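You operate a simulated robot arm through the tools that you are given. There is no shell and no other tool. Be economical: measure what you need, move in short steps, check, and stop when the job is done.

You run a simulated two-armed robot. Do the job below in one go: nothing can be reset, and whatever is moved stays where it is left.

JOB
Wipe up the spill on the top of the freezer lid with the blue dish cloth and put it back.

It is judged by the outcome, as a careful person would: the job done as asked, and still so three seconds after it is handed in. It fails if anything else is knocked over, pushed out of place, dropped, spilled or broken. A push-on lid holds only when it is set on centred and level and pressed home; a screw cap is set on level and turned clockwise until tight. Flat cloth is picked up by pressing the open fingertips on it (5 to 10 N) and closing them slowly along it; thin cloth reads only 2 to 8 mm in the jaws.

ROBOT AND FRAMES
Two 7-joint arms with two-finger parallel grippers on one trunk, on a base that drives. Base frame: it is fixed to the floor where the robot stands at the start and does not move with it; the origin is under the middle of the robot, x ahead of it, y to its left, z up; the surface under the hand at the start is at about z = 84.8. Units: cm, rad, N and s.
The left shoulder is at the start at [5, 16.5, 115.5], the right one opposite. With the tool pointing down near the work surface each hand reaches from about 22 to 70 cm from the robot's upright axis, wherever it stands, measured 20 degrees to its own side. Payload 3.91 kg a hand.
The tool frame of a hand sits at the grasp point between the pads (the TCP): z along the fingers, y along the line on which they close. The tips reach 3 cm beyond it. The gripper opens to 11 cm. The fingers are 2 cm wide and 1 cm thick; the gripper's body (4.8 by 11.2 cm) begins 5.5 cm behind the TCP.
Orientation is told as [roll, pitch, yaw] about the base's x, y, z axes, in that order, counted from this pose: with the fingers straight down and closing along the base's y, the tool's x points along the base's -x, its y along +y and its z along -z.

CONTROLS
- The arms move only by the tool servo_tool. It takes "left_motion", "right_motion" or both (then of equal length, played together; a hand with none holds still); each is a list of rows, each a list of 7 numbers: the shift along the base's x, y, z in cm, then the turn, a rotation vector about the base's x, y, z in rad, then the opening in per cent of the stroke, from 0 (shut) to 100 (fully open). In form: [[tx, ty, tz, rx, ry, rz, claw], ...]. A call has 1 to 10 rows; each row is the pose to reach, as a shift and turn from the pose commanded when the call began. Each row takes 0.2 s and may step no farther than 5 cm and 0.15 rad from the row before; otherwise, or with a gripper value out of range, the whole call is refused. A pose out of reach is approached as far as the arm can. The call stops where the force on the tool passes 40 N (or 10 N more than at its start, if that is more) or the arm is blocked; 0.2 s more then pass. Each finger travels about 4.5 cm/s and halts on what it meets, pressing with about 43 N; the grip force reading is that of the motor and also rises with nothing between the fingers. The clock runs only during rows and for 0.2 s after the last one: add rows that repeat a pose to give the fingers time. It gives the time, the measured TCP pose, the force on the tool (base axes), the opening and the grip force at its end, in the units of the frame above (readings bear some noise), with the torque about the TCP (base axes, N m) and any sound that the robot's microphone picked up, and new pictures: "show" is both (left out), scene, wrist or none (wrist: the cameras of the hands that moved).
- Cameras (640 x 400 px; columns grow to the right, rows downward): "scene" is now at [11.63, 1.79, 132.41]; the picture's right is [0.19, -0.98, 0.00], its down [-0.58, -0.12, -0.80] and it looks along [0.79, 0.16, -0.59] (base axes); focal length 287 px, centre (320, 200). "left" rides on the left gripper at [7.3, -1.7, -10.3] in its tool frame; the picture's right is [0.23, 0.97, 0.00], its down [-0.76, 0.18, -0.62] and it looks along [-0.61, 0.14, 0.78] (tool axes); focal length 222 px, centre (320, 200). "right" rides on the right gripper at [7.2, 1.7, -10.3] in its tool frame; the picture's right is [-0.23, 0.97, 0.00], its down [-0.76, -0.18, -0.62] and it looks along [-0.61, -0.14, 0.78] (tool axes); focal length 222 px, centre (320, 200). There is no depth. A picture from a camera that has moved, and an enlarged one, comes with that camera's place and axes in the base frame and with its lens.
- raise_lower(by): slides the trunk up (or, below 0, down) by that many cm; the arms and the scene camera ride with it, the base frame stays. It gives what a move gives, with no picture.
- base_move(legs): drives the robot by 1 to 6 legs, each [ahead, left, turn to the left] in cm, cm and rad, along the robot's own axes; the way and the turn of a leg run together, so that a leg with both is an arc; at most 150 cm and 3.142 rad a leg. The arms and the cameras ride along, it lands a little off, and it stops where it bumps. It gives what a move gives, and a new picture of the scene camera.
- turn_head(pan, tilt): turns the head with the scene camera to pan (to the left, within 1.396 rad either way) and tilt (down, from -0.506 to 1.204), counted from straight ahead of the robot. It gives what a move gives, and a new picture of the scene camera.
- zoom(camera, box): a new picture of the part [left, top, right, bottom] of that camera's present view, enlarged. It takes no simulated time.
- hand_in(): hands the job in; it is judged then, once.

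Go step by step. Nothing tells you exact positions but the pictures and the camera data: compare them with the known pose of the tool, close in by small moves and look again before you grip or let go. The budget is 120 turns and 260 pictures, counting those below and the enlarged ones. Unless the task says otherwise, let go and move clear before handing in, and close with one line.

The tools are called after "Emit:" as name(argument=value, ...) on one line, values as JSON. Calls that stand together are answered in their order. servo_tool: Moves the arms, as the interface text tells. Its arguments: {"type":"object","properties":{"left_motion":{"type":"array"},"right_motion":{"type":"array"},"show":{"type":"string","enum":["both","scene","wrist","none"]}},"required":[]} The other tools are called the same way: raise_lower (by) slides the trunk up or down; base_move (legs) drives the base; turn_head (pan, tilt) turns the head that bears the scene camera; zoom (camera, box) takes an enlarged picture of a part of a camera's view; hand_in () hands the job in.

At the start:

```text
clock: 0.0
left_position: [36.2, 33.7, 103.33]
left_tool_rot: [0.0, 0.0, 0.001]
left_contact_force: [-0.6, 0.0, -0.4]
left_torque: [0.02, -0.01, 0.0]
left_grip_width: 11.01
left_finger_force: 0.1
right_position: [44.14, -2.93, 103.14]
right_tool_rot: [0.001, -0.001, 0.001]
right_contact_force: [1.2, 0.0, -0.1]
right_torque: [-0.03, -0.02, -0.01]
right_grip_width: 11.01
right_finger_force: 0.1
trunk travel left (down, up): [-37.5, 12.8]
robot x, y, heading: [0.03, 0.19, -0.001]
head pan, tilt: [0.195, 0.637]
```

scene: 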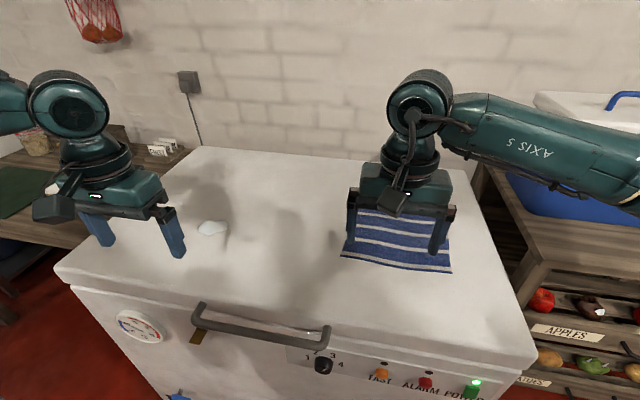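
right: 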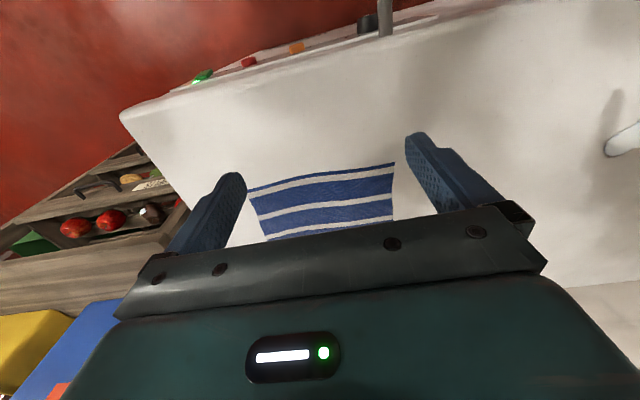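
left: 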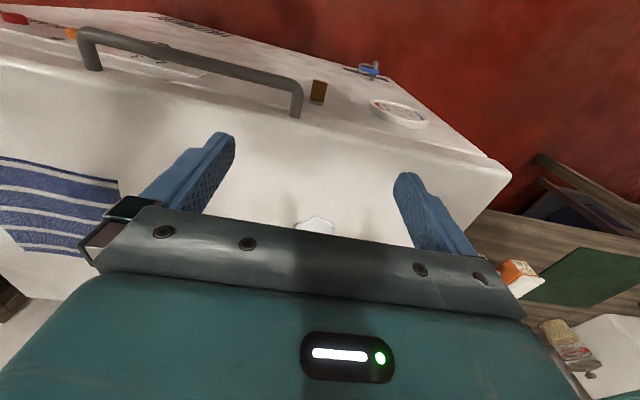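

The blue-striped cloth lies on the lid at about x 55–80, y −18 to 6, and the white spill is near [58, 38]. I'll look closer at both first.

Emit:
zoom(camera="scene", box=[140, 150, 300, 250])

Emit:
zoom(camera="scene", box=[320, 180, 480, 280])

```text
4.00 times, centred on (220, 200) of scene
camera zoom: at [11.63, 1.79, 132.41], right [0.19, -0.98, 0.0], down [-0.58, -0.12, -0.8], along [0.79, 0.16, -0.59], focal length 1148 px, centre (720, 200)
```

zoom: 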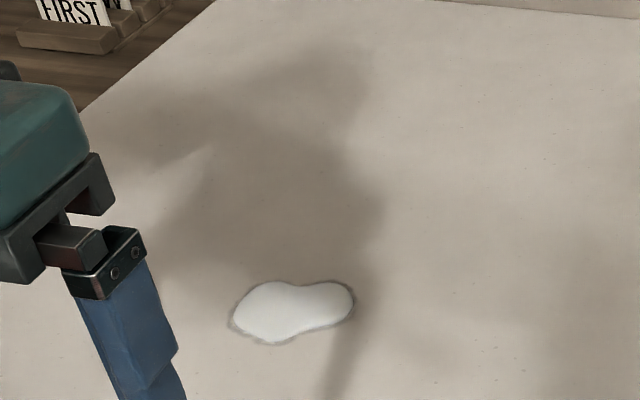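

```text
4.00 times, centred on (400, 230) of scene
camera zoom: at [11.63, 1.79, 132.41], right [0.19, -0.98, 0.0], down [-0.58, -0.12, -0.8], along [0.79, 0.16, -0.59], focal length 1148 px, centre (0, 80)
```

zoom: 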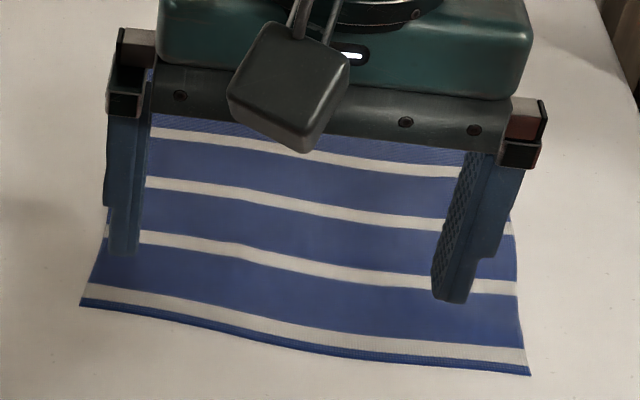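

The spill is a patch of milk about 7×5 cm. I'll pull the right hand back so I can see the whole cloth.

Emit:
servo_tool(right_motion=[[-4, -2, 2, 0, 0, 0, 100], [-8, -4, 4, 0, 0, 0, 100], [-12, -7, 6, 0, 0, 0, 100], [-16, -10, 8, 0, 0, 0, 100], [-16, -14, 8, 0, 0, 0, 100]], show="scene")

```text
refused: row 3 steps farther than a row can; nothing moved
```

That step was slightly too long, so I'll use smaller ones.

Emit:
servo_tool(right_motion=[[-3, -2, 1, 0, 0, 0, 100], [-6, -4, 3, 0, 0, 0, 100], [-9, -6, 5, 0, 0, 0, 100], [-12, -8, 7, 0, 0, 0, 100], [-14, -11, 8, 0, 0, 0, 100], [-16, -14, 8, 0, 0, 0, 100], [-16, -18, 8, 0, 0, 0, 100]], show="scene")

```text
clock: 1.6
left_position: [36.21, 33.62, 103.32]
left_tool_rot: [0.001, -0.001, 0.001]
left_contact_force: [0.6, -0.6, 0.6]
left_torque: [0.0, 0.01, 0.04]
left_grip_width: 11.01
left_finger_force: 0.1
right_position: [28.3, -20.96, 111.34]
right_tool_rot: [0.002, -0.002, -0.001]
right_contact_force: [-0.1, 0.5, -0.1]
right_torque: [0.02, -0.01, 0.03]
right_grip_width: 11.0
right_finger_force: 0.0
trunk travel left (down, up): [-37.5, 12.8]
robot x, y, heading: [-0.38, -0.16, 0.001]
head pan, tilt: [0.195, 0.637]
camera scene: at [11.59, 1.7, 132.42], right [0.19, -0.98, 0.0], down [-0.58, -0.12, -0.8], along [0.79, 0.16, -0.59], focal length 287 px, centre (320, 200)
```

scene: 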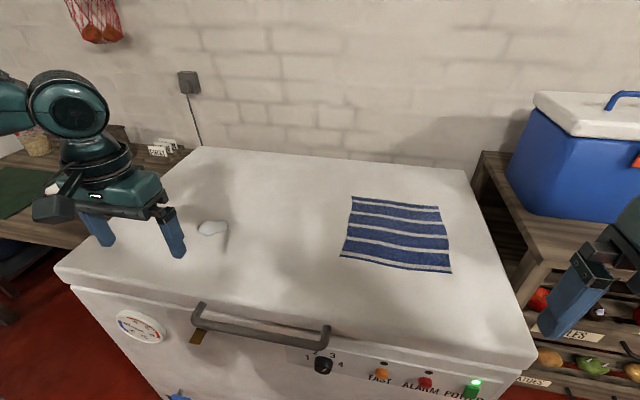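

The cloth is about 23.5 cm square, spanning x 55.4–78.7 and y −17.6 to 5.8. I'll tilt the head down to see the gap between the base and the freezer, in case I need to drive a little closer.

Emit:
turn_head(pan=0.0, tilt=1.2)

```text
clock: 2.6
left_position: [36.24, 33.66, 103.17]
left_tool_rot: [-0.001, -0.001, 0.001]
left_contact_force: [-0.2, -1.2, 0.1]
left_torque: [-0.01, 0.01, 0.01]
left_grip_width: 11.01
left_finger_force: 0.0
right_position: [28.27, -20.84, 111.41]
right_tool_rot: [0.0, 0.0, 0.001]
right_contact_force: [0.2, 1.2, 0.7]
right_torque: [-0.02, 0.0, 0.0]
right_grip_width: 11.01
right_finger_force: 0.0
trunk travel left (down, up): [-37.5, 12.8]
robot x, y, heading: [0.03, -0.03, -0.0]
head pan, tilt: [0.0, 1.201]
camera scene: at [8.67, 0.1, 128.27], right [0.0, -1.0, 0.0], down [-0.93, 0.0, -0.36], along [0.36, 0.0, -0.93], focal length 287 px, centre (320, 200)
```

scene: 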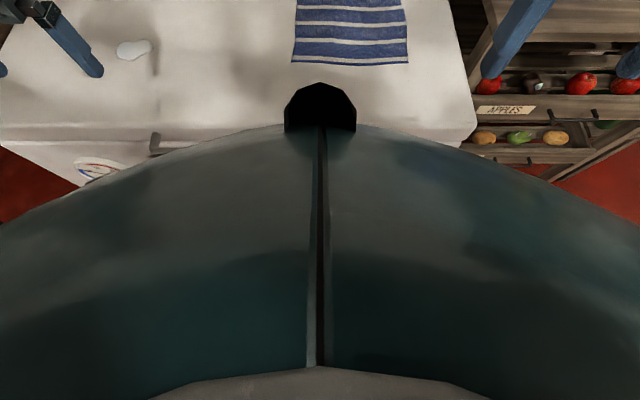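

The trunk hides the gap, so I won't drive forward blindly. I'll turn the head back and bring the right hand over the cloth's left edge, opened to about 4 cm, to see how far it reaches.

Emit:
turn_head(pan=0.05, tilt=0.65)

Emit:
servo_tool(right_motion=[[3.8, 2.4, -0.5, 0, 0, 0, 90], [7.6, 4.8, -1, 0, 0, 0, 80], [11.4, 7.2, -1.5, 0, 0, 0, 70], [15.2, 9.6, -2, 0, 0, 0, 60], [19, 12, -4, 0, 0, 0, 50], [22.8, 14.4, -6, 0, 0, 0, 45], [26.6, 16.8, -8, 0, 0, 0, 40], [30.4, 19.2, -10, 0, 0, 0, 40], [34, 21.4, -12, 0, 0, 0, 40], [37.5, 23.5, -14, 0, 0, 0, 40]])

```text
clock: 3.5
left_position: [36.3, 33.59, 103.29]
left_tool_rot: [0.0, 0.001, 0.0]
left_contact_force: [0.0, 0.3, 0.0]
left_torque: [-0.01, 0.02, 0.0]
left_grip_width: 11.01
left_finger_force: 0.1
right_position: [28.33, -20.89, 111.35]
right_tool_rot: [0.001, -0.001, 0.001]
right_contact_force: [-0.5, -0.5, -0.9]
right_torque: [-0.02, -0.02, 0.0]
right_grip_width: 10.99
right_finger_force: 0.1
trunk travel left (down, up): [-37.5, 12.8]
robot x, y, heading: [0.07, -0.08, -0.003]
head pan, tilt: [0.051, 0.649]
camera scene: at [11.74, 0.53, 132.29], right [0.05, -1.0, 0.0], down [-0.6, -0.03, -0.8], along [0.8, 0.04, -0.61], focal length 287 px, centre (320, 200)
```

scene: 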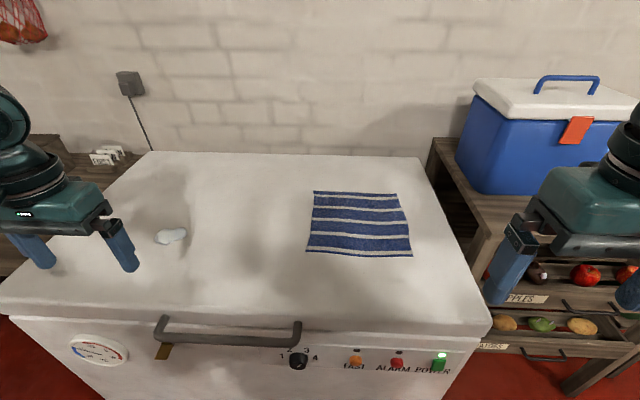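

```text
clock: 5.8
left_position: [36.26, 33.81, 103.17]
left_tool_rot: [-0.001, -0.001, 0.002]
left_contact_force: [0.0, 0.5, -0.1]
left_torque: [-0.07, 0.0, 0.0]
left_grip_width: 10.99
left_finger_force: 0.1
right_position: [61.18, 1.37, 97.65]
right_tool_rot: [0.0, -0.003, 0.0]
right_contact_force: [0.3, 0.8, 0.2]
right_torque: [-0.04, -0.02, -0.02]
right_grip_width: 4.41
right_finger_force: 0.0
right hand out of reach, approached as far as the arm can: row 9, 10
trunk travel left (down, up): [-37.5, 12.8]
robot x, y, heading: [-0.28, -0.13, -0.0]
head pan, tilt: [0.051, 0.649]
camera scene: at [11.69, 0.65, 132.31], right [0.05, -1.0, 0.0], down [-0.6, -0.03, -0.8], along [0.8, 0.04, -0.6], focal length 287 px, centre (320, 200)
camera right: at [53.88, 3.22, 108.05], right [0.23, 0.97, 0.0], down [0.76, -0.18, 0.63], along [0.61, -0.14, -0.78], focal length 222 px, centre (320, 200)
```

scene: 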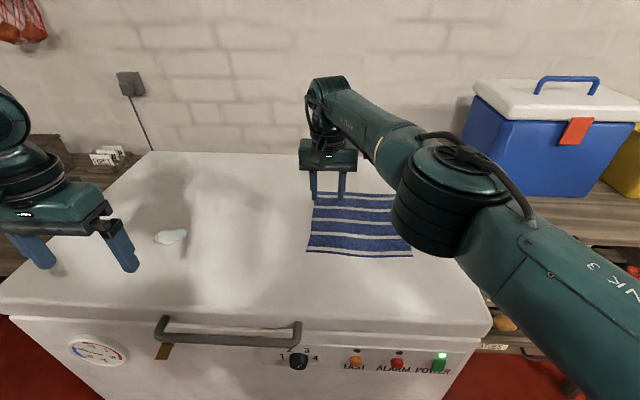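
right: 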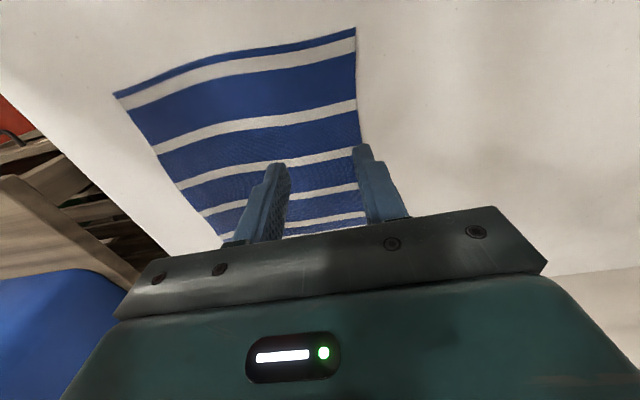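

The hand stops at x ≈ 61, but the middle of the edge is at x ≈ 67. I'll drive the base left and slightly forward.

Emit:
base_move(legs=[[0, 16, 0], [4, 0, 0]])

```text
clock: 8.3
left_position: [40.37, 49.71, 103.27]
left_tool_rot: [0.001, -0.001, -0.001]
left_contact_force: [0.4, -0.6, -0.4]
left_torque: [-0.01, 0.02, 0.0]
left_grip_width: 11.0
left_finger_force: 0.1
right_position: [65.19, 17.21, 97.6]
right_tool_rot: [0.003, 0.0, -0.002]
right_contact_force: [0.3, 0.3, -0.9]
right_torque: [0.0, 0.0, 0.0]
right_grip_width: 4.44
right_finger_force: 0.2
trunk travel left (down, up): [-37.5, 12.8]
robot x, y, heading: [4.35, 16.06, 0.001]
head pan, tilt: [0.051, 0.649]
camera scene: at [15.87, 16.57, 132.28], right [0.05, -1.0, 0.0], down [-0.6, -0.03, -0.8], along [0.79, 0.04, -0.61], focal length 287 px, centre (320, 200)
```

scene: 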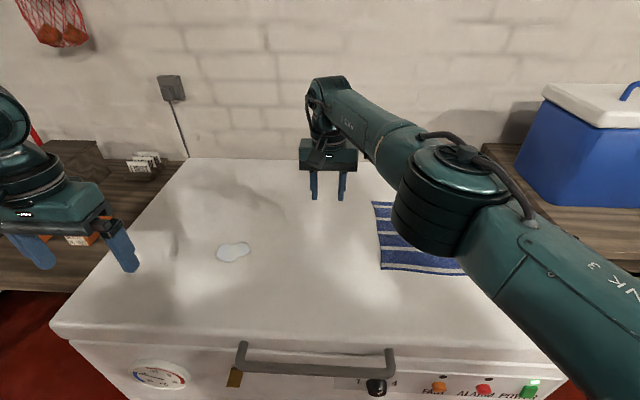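

There was no bump. Next I'll shift the hand over the left edge at about [67, 2.8] and lower it partway.

Emit:
servo_tool(right_motion=[[0.4, -4, 0, 0, 0, 0, 40], [0.8, -8, -1, 0, 0, 0, 40], [1.3, -12, -2, 0, 0, 0, 40], [1.8, -14.4, -4, 0, 0, 0, 40], [1.8, -14.4, -6, 0, 0, 0, 40], [1.8, -14.4, -6, 0, 0, 0, 40]])

```text
clock: 9.7
left_position: [40.46, 49.46, 103.41]
left_tool_rot: [0.0, -0.001, 0.0]
left_contact_force: [1.2, -0.3, -0.3]
left_torque: [0.02, 0.0, 0.0]
left_grip_width: 11.01
left_finger_force: 0.1
right_position: [66.97, 2.74, 91.46]
right_tool_rot: [0.004, -0.001, 0.0]
right_contact_force: [0.0, -0.5, -1.1]
right_torque: [0.07, -0.02, 0.0]
right_grip_width: 4.4
right_finger_force: 0.1
right hand out of reach, approached as far as the arm can: row 1, 2, 3, 4
trunk travel left (down, up): [-37.5, 12.8]
robot x, y, heading: [4.15, 16.07, -0.002]
head pan, tilt: [0.051, 0.649]
camera scene: at [15.84, 16.38, 132.29], right [0.05, -1.0, 0.0], down [-0.6, -0.03, -0.8], along [0.8, 0.04, -0.61], focal length 287 px, centre (320, 200)
camera right: at [59.72, 4.47, 101.76], right [0.23, 0.97, 0.0], down [0.76, -0.18, 0.62], along [0.61, -0.14, -0.78], focal length 222 px, centre (320, 200)
```

scene: 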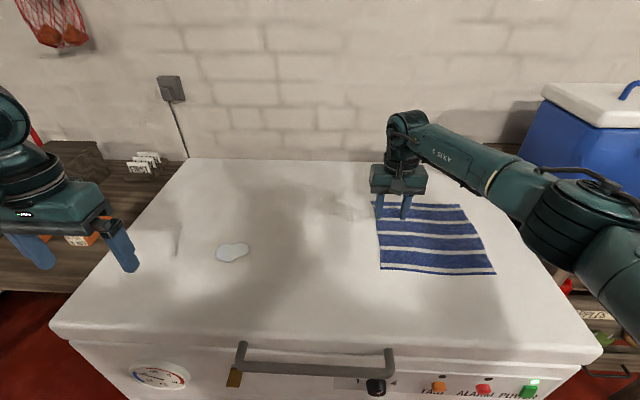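
right: 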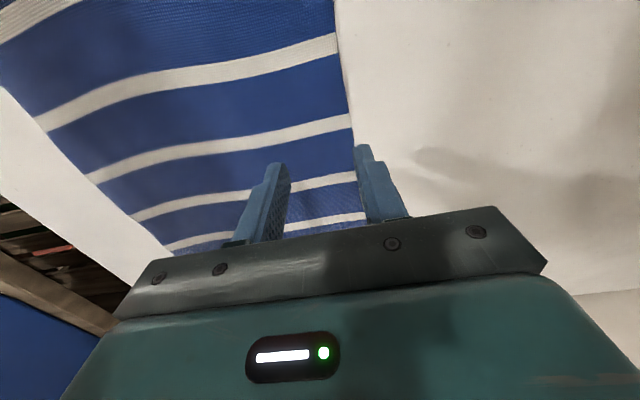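

The left fingertip sits right on the cloth's edge, so I'll shift 1.6 cm right and come down to just above the surface.

Emit:
servo_tool(right_motion=[[0, -1.6, 0, 0, 0, 0, 40], [0, -1.6, -1.5, 0, 0, 0, 40], [0, -1.6, -2.5, 0, 0, 0, 40], [0, -1.6, -3, 0, 0, 0, 40], [0, -1.6, -3, 0, 0, 0, 40]], show="wrist")

```text
clock: 10.9
left_position: [40.31, 49.64, 103.34]
left_tool_rot: [0.0, 0.0, 0.0]
left_contact_force: [0.0, 0.5, 0.7]
left_torque: [0.02, 0.01, -0.02]
left_grip_width: 11.01
left_finger_force: 0.1
right_position: [66.79, 1.14, 88.62]
right_tool_rot: [0.001, 0.001, -0.001]
right_contact_force: [0.5, 0.0, -0.5]
right_torque: [0.01, -0.02, -0.02]
right_grip_width: 4.4
right_finger_force: 0.0
trunk travel left (down, up): [-37.5, 12.8]
robot x, y, heading: [4.52, 16.15, -0.0]
head pan, tilt: [0.051, 0.649]
camera right: at [59.73, 3.04, 98.99], right [0.23, 0.97, 0.0], down [0.76, -0.18, 0.62], along [0.61, -0.14, -0.78], focal length 222 px, centre (320, 200)
```

right: 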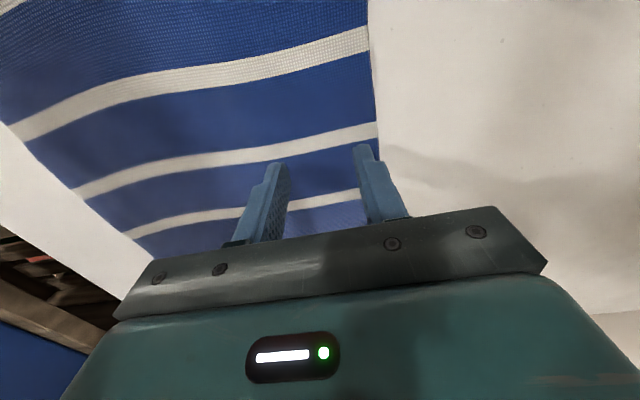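

Both tips are over the cloth, so I'll press down gently.

Emit:
servo_tool(right_motion=[[0, 0, -0.3, 0, 0, 0, 40], [0, 0, -0.6, 0, 0, 0, 40], [0, 0, -0.8, 0, 0, 0, 40], [0, 0, -0.8, 0, 0, 0, 40]], show="none")

```text
clock: 11.9
left_position: [40.23, 49.8, 103.3]
left_tool_rot: [0.0, 0.001, -0.001]
left_contact_force: [0.5, 0.1, 0.4]
left_torque: [-0.02, 0.01, 0.01]
left_grip_width: 11.02
left_finger_force: 0.1
right_position: [67.02, 1.22, 88.08]
right_tool_rot: [0.002, 0.0, 0.0]
right_contact_force: [0.5, 0.0, 3.5]
right_torque: [0.06, 0.01, 0.02]
right_grip_width: 4.42
right_finger_force: 0.0
trunk travel left (down, up): [-37.5, 12.8]
robot x, y, heading: [3.94, 16.18, -0.007]
head pan, tilt: [0.051, 0.649]
```

Contact reads 3.5 N. I'll press a little harder and close slowly.

Emit:
servo_tool(right_motion=[[0, 0, -0.35, 0, 0, 0, 40], [0, 0, -0.35, 0, 0, 0, 36], [0, 0, -0.35, 0, 0, 0, 32], [0, 0, -0.35, 0, 0, 0, 28], [0, 0, -0.35, 0, 0, 0, 24], [0, 0, -0.35, 0, 0, 0, 20], [0, 0, -0.35, 0, 0, 0, 16], [0, 0, -0.35, 0, 0, 0, 12]], show="wrist")

```text
clock: 13.7
left_position: [40.12, 49.81, 103.27]
left_tool_rot: [0.001, -0.003, 0.001]
left_contact_force: [0.3, 0.4, 0.0]
left_torque: [-0.01, 0.01, -0.01]
left_grip_width: 10.99
left_finger_force: 0.0
right_position: [66.87, 1.29, 87.83]
right_tool_rot: [0.0, -0.006, -0.002]
right_contact_force: [-1.3, 0.9, 23.8]
right_torque: [0.26, 0.11, 0.04]
right_grip_width: 1.26
right_finger_force: 0.1
trunk travel left (down, up): [-37.5, 12.8]
robot x, y, heading: [3.88, 15.83, -0.001]
head pan, tilt: [0.051, 0.649]
camera right: at [59.63, 3.12, 98.22], right [0.23, 0.97, 0.0], down [0.76, -0.18, 0.63], along [0.61, -0.14, -0.78], focal length 222 px, centre (320, 200)
```

right: 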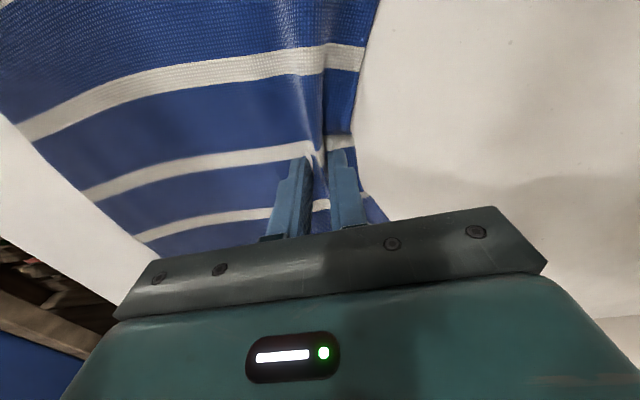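

A fold is forming, but the force is higher than needed at about 24 N. I'll ease up slightly and close fully.

Emit:
servo_tool(right_motion=[[0, 0, 0.2, 0, 0, 0, 10], [0, 0, 0.2, 0, 0, 0, 6], [0, 0, 0.2, 0, 0, 0, 2], [0, 0, 0.2, 0, 0, 0, 0], [0, 0, 0.2, 0, 0, 0, 0], [0, 0, 0.2, 0, 0, 0, 0]], show="wrist")

```text
clock: 15.1
left_position: [40.26, 49.65, 103.22]
left_tool_rot: [0.0, -0.004, -0.001]
left_contact_force: [-0.1, 0.8, -0.2]
left_torque: [0.01, 0.0, 0.01]
left_grip_width: 11.0
left_finger_force: 0.0
right_position: [66.92, 1.27, 87.93]
right_tool_rot: [0.004, -0.003, -0.001]
right_contact_force: [-0.4, 1.8, 18.9]
right_torque: [0.21, 0.05, -0.03]
right_grip_width: 0.21
right_finger_force: 41.8
trunk travel left (down, up): [-37.5, 12.8]
robot x, y, heading: [4.26, 15.85, -0.001]
head pan, tilt: [0.051, 0.649]
camera right: at [59.66, 3.11, 98.24], right [0.23, 0.97, 0.0], down [0.76, -0.18, 0.63], along [0.61, -0.14, -0.78], focal length 222 px, centre (320, 200)
```

right: 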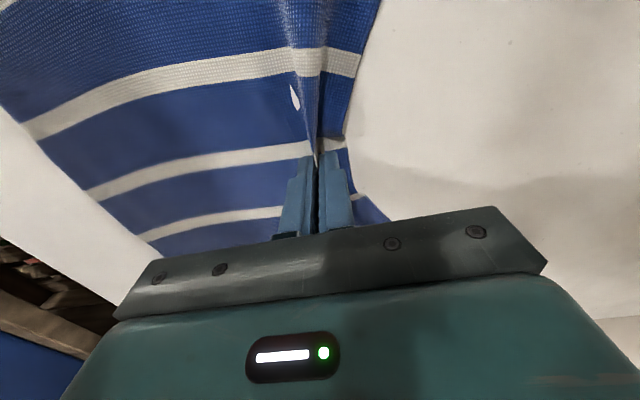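

The cloth is gripped, with 2.1 mm in the jaws. I'll lift a little to check that it follows.

Emit:
servo_tool(right_motion=[[0, 0.5, 1, 0, 0, 0, 0], [-0.5, 1.5, 2.5, 0, 0, 0, 0], [-1.5, 3, 4, 0, 0, 0, 0], [-2.5, 4.5, 5.5, 0, 0, 0, 0], [-3.5, 6, 6, 0, 0, 0, 0], [-3.5, 6, 6, 0, 0, 0, 0]])

```text
clock: 16.5
left_position: [40.35, 49.66, 103.26]
left_tool_rot: [-0.001, -0.001, 0.0]
left_contact_force: [-0.1, -0.3, -0.3]
left_torque: [-0.01, -0.04, 0.02]
left_grip_width: 10.98
left_finger_force: 0.0
right_position: [63.37, 7.19, 93.83]
right_tool_rot: [0.002, 0.001, -0.003]
right_contact_force: [0.8, -0.3, 0.3]
right_torque: [0.0, -0.05, -0.02]
right_grip_width: 0.23
right_finger_force: 42.5
trunk travel left (down, up): [-37.5, 12.8]
robot x, y, heading: [4.04, 15.75, 0.002]
head pan, tilt: [0.051, 0.649]
camera scene: at [15.77, 16.55, 132.3], right [0.05, -1.0, 0.0], down [-0.6, -0.03, -0.8], along [0.8, 0.04, -0.6], focal length 287 px, centre (320, 200)
camera right: at [56.31, 9.03, 104.16], right [0.23, 0.97, 0.0], down [0.76, -0.18, 0.62], along [0.61, -0.14, -0.78], focal length 222 px, centre (320, 200)
```

scene: 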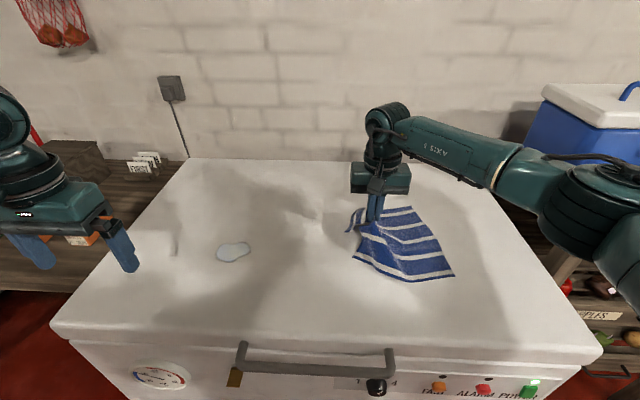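
right: 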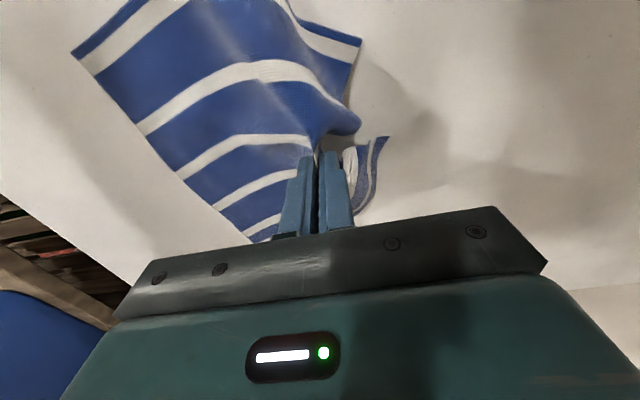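

The cloth is firmly held and follows the hand. I'll drive left 18 cm, keeping the left hand at its safe height.

Emit:
base_move(legs=[[0, 18, 0]])

```text
clock: 18.7
left_position: [40.3, 67.96, 103.2]
left_tool_rot: [0.002, 0.0, 0.003]
left_contact_force: [-0.1, -0.1, 0.2]
left_torque: [-0.03, -0.01, -0.01]
left_grip_width: 11.02
left_finger_force: 0.1
right_position: [63.51, 25.26, 93.81]
right_tool_rot: [0.003, 0.0, -0.001]
right_contact_force: [0.5, -0.3, 0.8]
right_torque: [-0.03, -0.01, -0.01]
right_grip_width: 0.22
right_finger_force: 42.2
trunk travel left (down, up): [-37.5, 12.8]
robot x, y, heading: [3.8, 34.3, -0.002]
head pan, tilt: [0.051, 0.649]
camera scene: at [15.78, 34.69, 132.3], right [0.05, -1.0, 0.0], down [-0.6, -0.03, -0.8], along [0.8, 0.04, -0.6], focal length 287 px, centre (320, 200)
```

scene: 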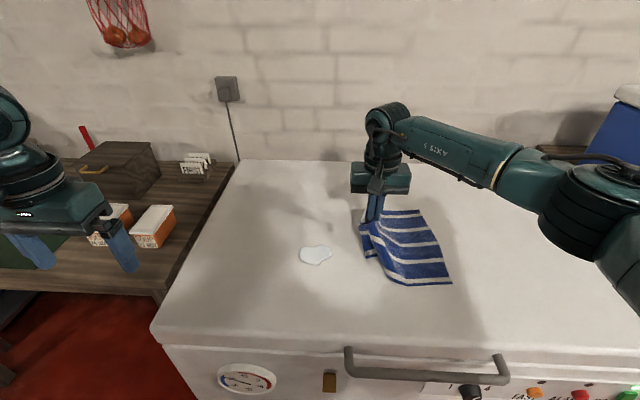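

The spill is centred near [58.9, 37.8]. I'll lower the gripped cloth just right of it.

Emit:
servo_tool(right_motion=[[-1.5, 1, -1, 0, 0, 0, 0], [-3, 2, -2.5, 0, 0, 0, 0], [-4.6, 3, -4, 0, 0, 0, 0], [-4.6, 4, -5.2, 0, 0, 0, 0], [-4.6, 5, -5.6, 0, 0, 0, 0], [-4.6, 5, -5.8, 0, 0, 0, 0]])

```text
clock: 20.1
left_position: [40.34, 67.86, 103.31]
left_tool_rot: [0.0, -0.002, 0.002]
left_contact_force: [0.4, -0.2, 0.4]
left_torque: [0.04, -0.01, 0.03]
left_grip_width: 10.99
left_finger_force: 0.0
right_position: [59.07, 30.34, 88.04]
right_tool_rot: [0.002, -0.001, 0.0]
right_contact_force: [0.7, -0.7, 4.0]
right_torque: [-0.07, 0.0, 0.0]
right_grip_width: 0.19
right_finger_force: 42.5
trunk travel left (down, up): [-37.5, 12.8]
robot x, y, heading: [4.1, 34.1, -0.004]
head pan, tilt: [0.051, 0.649]
camera scene: at [15.73, 34.65, 132.31], right [0.05, -1.0, 0.0], down [-0.6, -0.03, -0.8], along [0.8, 0.04, -0.6], focal length 287 px, centre (320, 200)
camera right: at [51.8, 32.13, 98.43], right [0.23, 0.97, 0.0], down [0.76, -0.18, 0.62], along [0.61, -0.14, -0.78], focal length 222 px, centre (320, 200)
```

scene: 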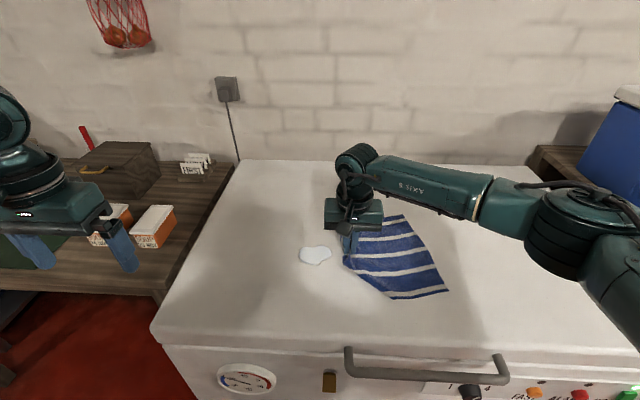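
right: 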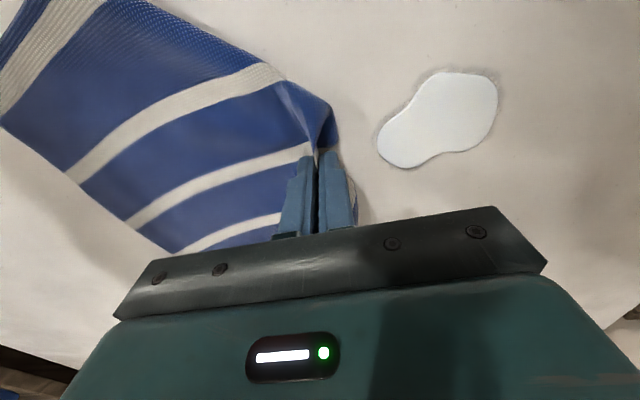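

The spill spans x 55.5–61 and y 34.4–41.5. I'll sweep left across it with light pressure.

Emit:
servo_tool(right_motion=[[0, 1, -0.25, 0, 0, 0, 0], [0, 3, -0.25, 0, 0, 0, 0], [0, 5, -0.25, 0, 0, 0, 0], [0, 7, -0.25, 0, 0, 0, 0], [0, 9, -0.25, 0, 0, 0, 0], [0, 11, -0.25, 0, 0, 0, 0], [0, 13, -0.25, 0, 0, 0, 0], [0, 15, -0.25, 0, 0, 0, 0]])

```text
clock: 21.9
left_position: [40.31, 67.77, 103.26]
left_tool_rot: [0.0, -0.002, 0.002]
left_contact_force: [-0.6, -0.2, -0.1]
left_torque: [0.01, 0.0, 0.01]
left_grip_width: 11.01
left_finger_force: 0.0
right_position: [58.66, 45.01, 87.97]
right_tool_rot: [0.004, -0.004, -0.001]
right_contact_force: [1.5, -1.9, 18.9]
right_torque: [-0.19, 0.09, -0.02]
right_grip_width: 0.22
right_finger_force: 42.0
right hand out of reach, approached as far as the arm can: row 8
trunk travel left (down, up): [-37.5, 12.8]
robot x, y, heading: [4.21, 34.15, 0.002]
head pan, tilt: [0.051, 0.649]
camera scene: at [15.62, 34.6, 132.32], right [0.05, -1.0, 0.0], down [-0.6, -0.03, -0.8], along [0.8, 0.04, -0.6], focal length 287 px, centre (320, 200)
camera right: at [51.46, 46.86, 98.35], right [0.23, 0.97, 0.0], down [0.76, -0.18, 0.63], along [0.61, -0.14, -0.78], focal length 222 px, centre (320, 200)
```

scene: 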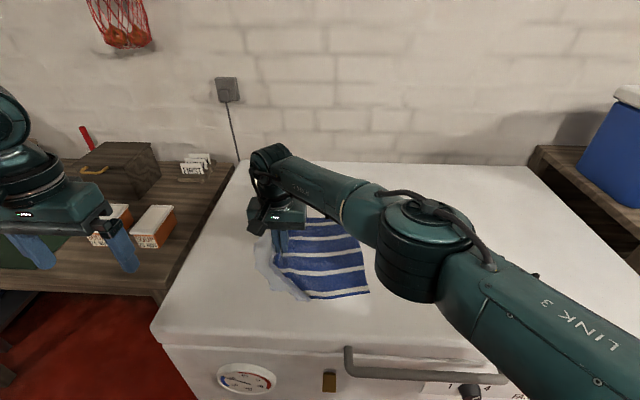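
right: 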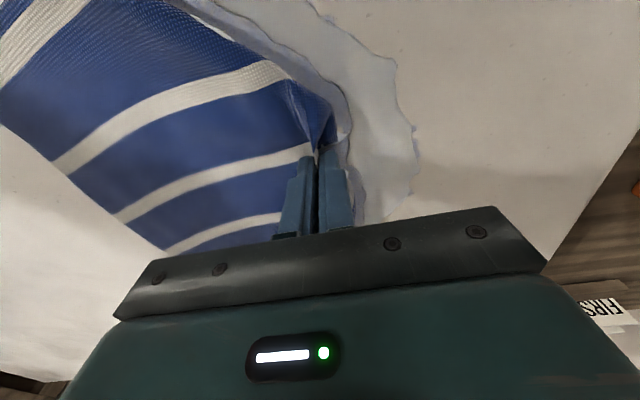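

The pass pushed some of the milk ahead as a film. I'll lift the cloth clear and look at what is left.

Emit:
servo_tool(right_motion=[[0, 0, 2, 0, 0, 0, 0], [0, 0, 5, 0, 0, 0, 0], [0, -3, 8, 0, 0, 0, 0], [0, -6, 11, 0, 0, 0, 0], [0, -10, 13, 0, 0, 0, 0], [0, -14, 14, 0, 0, 0, 0], [0, -18, 14, 0, 0, 0, 0]])

```text
clock: 23.5
left_position: [40.39, 67.85, 103.28]
left_tool_rot: [0.001, 0.0, 0.001]
left_contact_force: [0.7, -0.4, -0.1]
left_torque: [0.01, 0.04, -0.04]
left_grip_width: 11.0
left_finger_force: 0.1
right_position: [58.76, 26.83, 101.81]
right_tool_rot: [0.002, 0.0, 0.0]
right_contact_force: [0.5, 0.1, 0.2]
right_torque: [0.01, -0.02, -0.02]
right_grip_width: 0.21
right_finger_force: 42.3
trunk travel left (down, up): [-37.5, 12.8]
robot x, y, heading: [3.93, 34.04, -0.002]
head pan, tilt: [0.051, 0.649]
camera scene: at [15.77, 34.58, 132.3], right [0.05, -1.0, 0.0], down [-0.6, -0.03, -0.8], along [0.8, 0.04, -0.6], focal length 287 px, centre (320, 200)
camera right: at [51.57, 28.62, 112.1], right [0.23, 0.97, 0.0], down [0.76, -0.18, 0.62], along [0.61, -0.14, -0.78], focal length 222 px, centre (320, 200)
```

scene: 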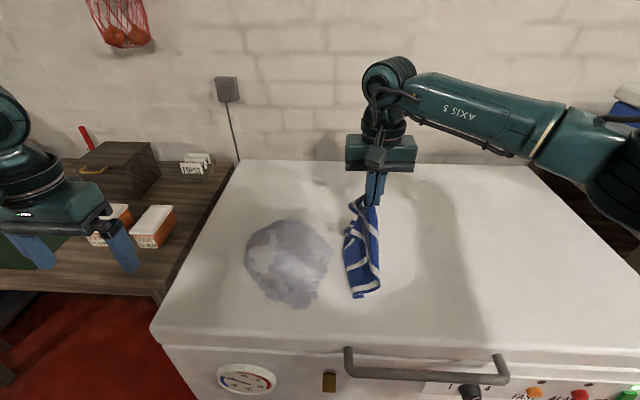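
right: 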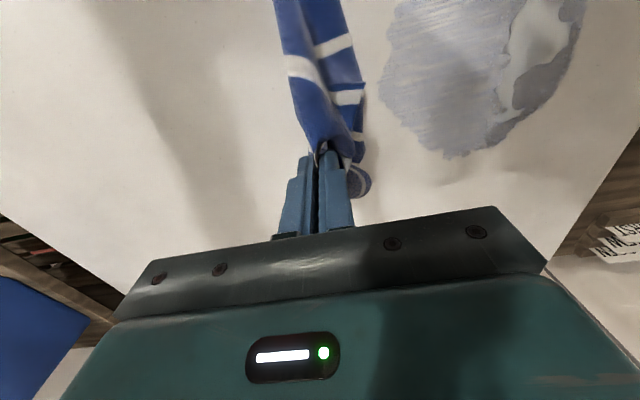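

Emit:
zoom(camera="scene", box=[208, 195, 368, 320])

```text
3.20 times, centred on (288, 258) of scene
camera zoom: at [15.77, 34.58, 132.3], right [0.05, -1.0, 0.0], down [-0.6, -0.03, -0.8], along [0.8, 0.04, -0.6], focal length 919 px, centre (422, 16)
```

zoom: 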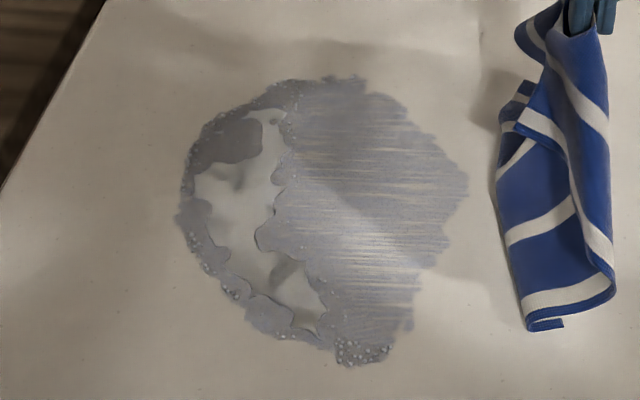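

The milk is now a thin film over roughly x 46–71, y 34–53, with a thicker rim on the left side. I'll drive further left so I can wipe from the left inward.

Emit:
base_move(legs=[[0, 16, 0]])

```text
clock: 25.5
left_position: [40.29, 83.82, 103.25]
left_tool_rot: [0.0, 0.0, 0.003]
left_contact_force: [0.3, -0.6, -0.4]
left_torque: [-0.02, -0.01, 0.0]
left_grip_width: 11.0
left_finger_force: 0.1
right_position: [58.8, 42.77, 101.71]
right_tool_rot: [0.002, 0.001, 0.002]
right_contact_force: [-0.6, -0.1, 0.5]
right_torque: [0.0, 0.03, 0.01]
right_grip_width: 0.24
right_finger_force: 42.4
trunk travel left (down, up): [-37.5, 12.8]
robot x, y, heading: [4.22, 49.69, -0.0]
head pan, tilt: [0.051, 0.649]
camera scene: at [15.76, 50.48, 132.3], right [0.05, -1.0, 0.0], down [-0.6, -0.03, -0.8], along [0.8, 0.04, -0.6], focal length 287 px, centre (320, 200)
```

scene: 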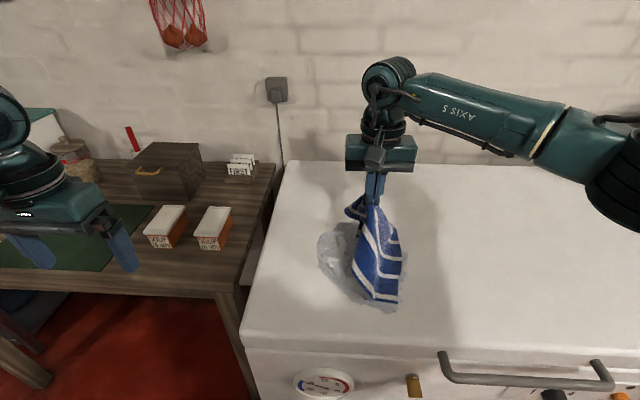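

Next I'll carry the cloth over the left rim, lower it outside the film, and wipe to the right.

Emit:
servo_tool(right_motion=[[0, 4, 2, 0, 0, 0, 0], [0, 8, 3, 0, 0, 0, 0], [0, 12, 3, 0, 0, 0, 0], [0, 16, 1, 0, 0, 0, 0], [0, 17.5, -3, 0, 0, 0, 0], [0, 17.5, -7, 0, 0, 0, 0], [0, 16.5, -10, 0, 0, 0, 0], [0, 15.5, -12.5, 0, 0, 0, 0], [0, 14.5, -13.6, 0, 0, 0, 0], [0, 14, -13.6, 0, 0, 0, 0]])

```text
clock: 27.7
left_position: [40.3, 83.71, 103.36]
left_tool_rot: [0.0, 0.0, 0.002]
left_contact_force: [0.1, -0.2, 0.2]
left_torque: [0.0, 0.0, 0.02]
left_grip_width: 11.01
left_finger_force: 0.1
right_position: [58.81, 56.87, 88.23]
right_tool_rot: [0.003, -0.002, 0.001]
right_contact_force: [0.2, 0.3, 1.6]
right_torque: [0.03, 0.0, -0.03]
right_grip_width: 0.22
right_finger_force: 42.5
trunk travel left (down, up): [-37.5, 12.8]
robot x, y, heading: [4.19, 49.79, -0.002]
head pan, tilt: [0.051, 0.649]
camera scene: at [15.74, 50.45, 132.3], right [0.05, -1.0, 0.0], down [-0.6, -0.03, -0.8], along [0.8, 0.04, -0.6], focal length 287 px, centre (320, 200)
camera right: at [51.59, 58.64, 98.57], right [0.22, 0.97, 0.0], down [0.76, -0.18, 0.62], along [0.61, -0.14, -0.78], focal length 222 px, centre (320, 200)
```

scene: 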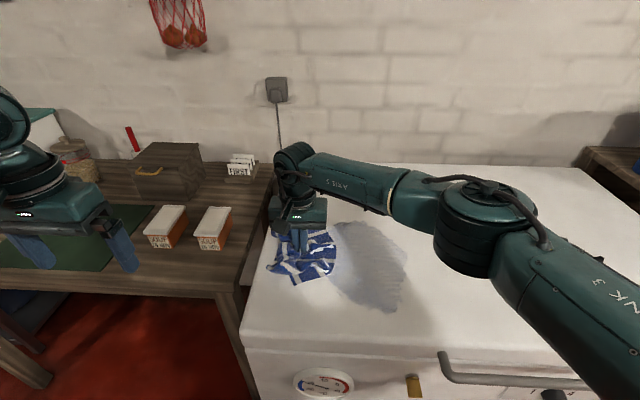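
right: 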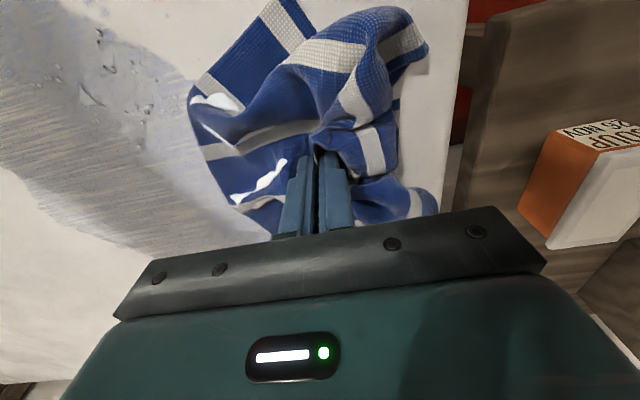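

The bunched cloth covers the thick rim. I'll wipe right with light pressure.

Emit:
servo_tool(right_motion=[[0, -2, -0.35, 0, 0, 0, 0], [0, -4.5, -0.35, 0, 0, 0, 0], [0, -7, -0.35, 0, 0, 0, 0], [0, -9.5, -0.35, 0, 0, 0, 0], [0, -12, -0.35, 0, 0, 0, 0], [0, -14.5, -0.35, 0, 0, 0, 0], [0, -17, -0.35, 0, 0, 0, 0], [0, -19.5, -0.35, 0, 0, 0, 0], [0, -22, -0.35, 0, 0, 0, 0], [0, -24.5, -0.35, 0, 0, 0, 0]])

```text
clock: 29.9
left_position: [40.25, 83.77, 103.4]
left_tool_rot: [0.001, -0.003, 0.005]
left_contact_force: [-0.1, 0.1, 0.3]
left_torque: [0.04, 0.0, 0.0]
left_grip_width: 11.0
left_finger_force: 0.1
right_position: [58.56, 32.25, 88.11]
right_tool_rot: [-0.001, -0.004, 0.0]
right_contact_force: [0.5, 3.4, 18.4]
right_torque: [0.3, -0.12, 0.01]
right_grip_width: 0.23
right_finger_force: 42.1
trunk travel left (down, up): [-37.5, 12.8]
robot x, y, heading: [4.0, 50.15, 0.006]
head pan, tilt: [0.051, 0.649]
camera scene: at [15.59, 50.5, 132.32], right [0.05, -1.0, 0.0], down [-0.6, -0.03, -0.8], along [0.8, 0.04, -0.6], focal length 287 px, centre (320, 200)
camera right: at [51.38, 34.08, 98.4], right [0.23, 0.97, 0.0], down [0.76, -0.18, 0.63], along [0.61, -0.14, -0.78], focal length 222 px, centre (320, 200)
```

scene: 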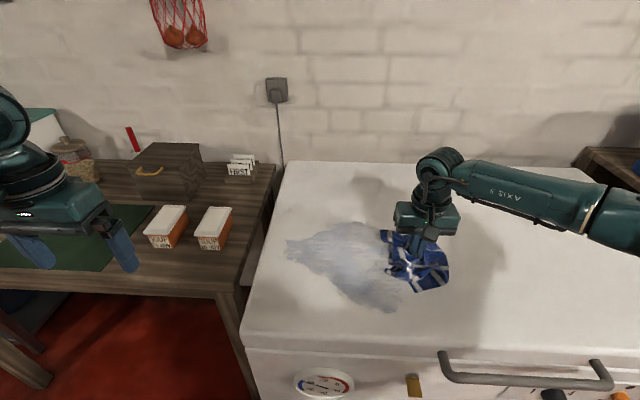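
right: 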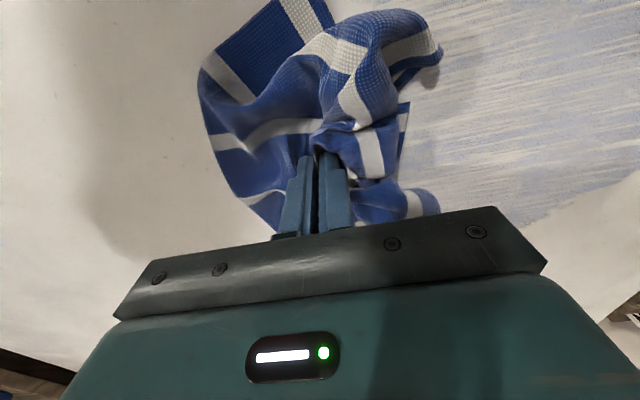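

The film is getting fainter with no thick rim left. I'll wipe back to the left.

Emit:
servo_tool(right_motion=[[-1, 2.5, 0, 0, 0, 0, 0], [-2, 5, 0, 0, 0, 0, 0], [-3, 7.5, 0, 0, 0, 0, 0], [-3, 10, 0, 0, 0, 0, 0], [-3, 12.5, 0, 0, 0, 0, 0], [-3, 15, 0, 0, 0, 0, 0], [-3, 17.5, 0, 0, 0, 0, 0], [-3, 20, 0, 0, 0, 0, 0], [-3, 22.5, 0, 0, 0, 0, 0], [-3, 25, 0, 0, 0, 0, 0]], show="scene")

Emit:
servo_tool(right_motion=[[2, -2, 0, 0, 0, 0, 0], [4, -4, 0, 0, 0, 0, 0], [6, -6, 0, 0, 0, 0, 0], [7, -8.5, 0, 0, 0, 0, 0], [7, -11, 0, 0, 0, 0, 0], [7, -13.5, 0, 0, 0, 0, 0], [7, -16, 0, 0, 0, 0, 0], [7, -18.5, 0, 0, 0, 0, 0], [7, -21, 0, 0, 0, 0, 0], [7, -24, 0, 0, 0, 0, 0]], show="scene")

```text
clock: 32.1
left_position: [40.03, 83.55, 103.52]
left_tool_rot: [0.002, -0.004, 0.005]
left_contact_force: [0.1, -0.1, 0.1]
left_torque: [0.03, -0.01, -0.02]
left_grip_width: 10.99
left_finger_force: 0.1
right_position: [55.73, 57.49, 88.06]
right_tool_rot: [0.0, -0.006, 0.001]
right_contact_force: [-0.2, -6.5, 28.0]
right_torque: [0.16, -0.09, 0.0]
right_grip_width: 0.2
right_finger_force: 42.1
trunk travel left (down, up): [-37.5, 12.8]
robot x, y, heading: [4.19, 49.35, -0.003]
head pan, tilt: [0.051, 0.649]
camera scene: at [15.49, 50.39, 132.34], right [0.05, -1.0, 0.0], down [-0.6, -0.03, -0.8], along [0.8, 0.04, -0.6], focal length 287 px, centre (320, 200)
```

scene: 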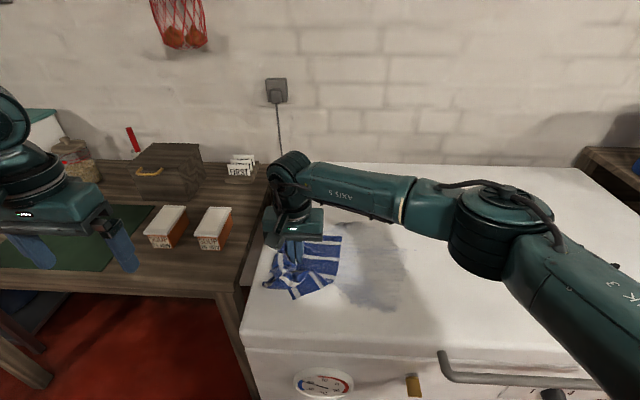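

```text
clock: 34.3
left_position: [40.05, 83.63, 103.32]
left_tool_rot: [-0.001, -0.004, 0.003]
left_contact_force: [0.5, -0.6, -0.5]
left_torque: [0.03, -0.01, -0.02]
left_grip_width: 11.0
left_finger_force: 0.0
right_position: [62.77, 33.24, 88.06]
right_tool_rot: [0.001, -0.008, 0.003]
right_contact_force: [0.8, 4.5, 23.7]
right_torque: [0.39, -0.1, 0.03]
right_grip_width: 0.2
right_finger_force: 42.1
trunk travel left (down, up): [-37.5, 12.8]
robot x, y, heading: [4.18, 50.21, 0.003]
head pan, tilt: [0.051, 0.649]
camera scene: at [15.53, 50.52, 132.33], right [0.05, -1.0, 0.0], down [-0.6, -0.03, -0.8], along [0.8, 0.04, -0.6], focal length 287 px, centre (320, 200)
```

scene: 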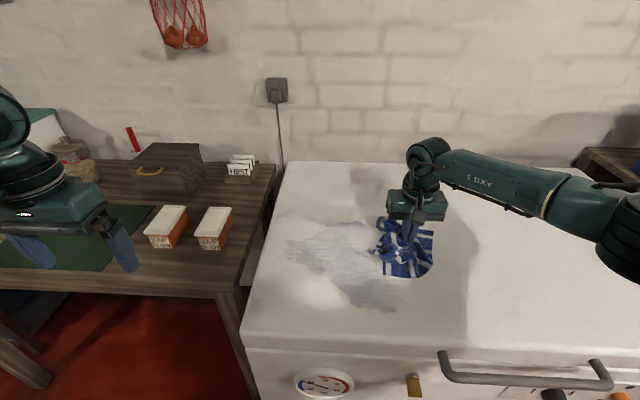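

Emit:
zoom(camera="scene", box=[250, 200, 450, 325])

```text
3.20 times, centred on (350, 262) of scene
camera zoom: at [15.53, 50.52, 132.33], right [0.05, -1.0, 0.0], down [-0.6, -0.03, -0.8], along [0.8, 0.04, -0.6], focal length 919 px, centre (224, 0)
```

zoom: 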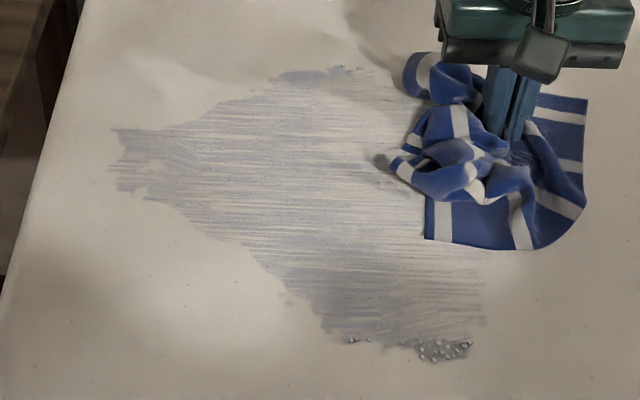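

The film keeps thinning. The near band at x 46–52 was missed, so I'll sweep there.

Emit:
servo_tool(right_motion=[[-4, -1, 0.1, 0, 0, 0, 0], [-8, -2, 0.1, 0, 0, 0, 0], [-12, -2, 0.1, 0, 0, 0, 0], [-16, -1, 0.1, 0, 0, 0, 0], [-16, 2, 0.1, 0, 0, 0, 0], [-16, 5, 0.1, 0, 0, 0, 0], [-16, 8, 0.1, 0, 0, 0, 0], [-16, 11, 0.1, 0, 0, 0, 0], [-16, 14, 0.1, 0, 0, 0, 0], [-14, 17, 0.1, 0, 0, 0, 0]], show="none")

Emit:
servo_tool(right_motion=[[2, -2, 0, 0, 0, 0, 0], [3, -4.5, 0, 0, 0, 0, 0], [3, -7, 0, 0, 0, 0, 0], [3, -9.5, 0, 0, 0, 0, 0], [3, -12, 0, 0, 0, 0, 0], [3, -14.5, 0, 0, 0, 0, 0], [3, -17, 0, 0, 0, 0, 0], [3, -19, 0, 0, 0, 0, 0]], show="scene")

```text
clock: 36.5
left_position: [40.03, 83.68, 103.38]
left_tool_rot: [0.001, -0.003, 0.003]
left_contact_force: [0.9, 0.1, 0.2]
left_torque: [-0.03, -0.02, 0.01]
left_grip_width: 11.01
left_finger_force: 0.0
right_position: [48.61, 50.42, 88.07]
right_tool_rot: [0.006, -0.004, 0.005]
right_contact_force: [-4.9, -3.8, 27.6]
right_torque: [0.24, -0.02, 0.02]
right_grip_width: 0.22
right_finger_force: 42.2
trunk travel left (down, up): [-37.5, 12.8]
robot x, y, heading: [3.58, 50.68, 0.001]
head pan, tilt: [0.051, 0.649]
```

```text
clock: 38.3
left_position: [40.06, 83.72, 103.29]
left_tool_rot: [-0.001, -0.002, 0.004]
left_contact_force: [0.6, -0.4, 0.1]
left_torque: [-0.01, 0.0, 0.01]
left_grip_width: 10.98
left_finger_force: 0.1
right_position: [51.72, 31.2, 88.1]
right_tool_rot: [0.002, -0.006, 0.001]
right_contact_force: [0.4, 4.3, 23.9]
right_torque: [0.42, -0.07, 0.0]
right_grip_width: 0.2
right_finger_force: 41.1
trunk travel left (down, up): [-37.5, 12.8]
robot x, y, heading: [4.01, 49.9, 0.003]
head pan, tilt: [0.051, 0.649]
camera scene: at [15.57, 50.55, 132.33], right [0.05, -1.0, 0.0], down [-0.6, -0.03, -0.8], along [0.8, 0.04, -0.6], focal length 287 px, centre (320, 200)
```

scene: 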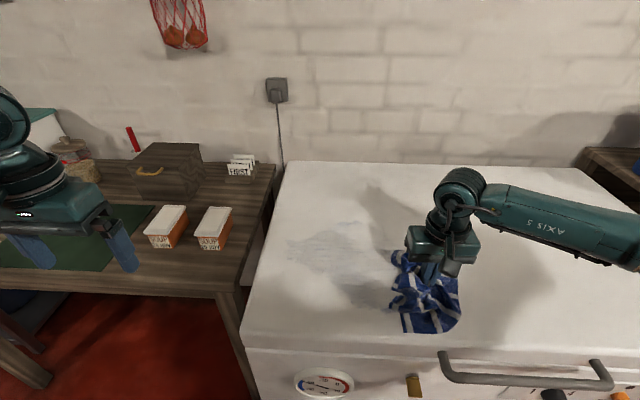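

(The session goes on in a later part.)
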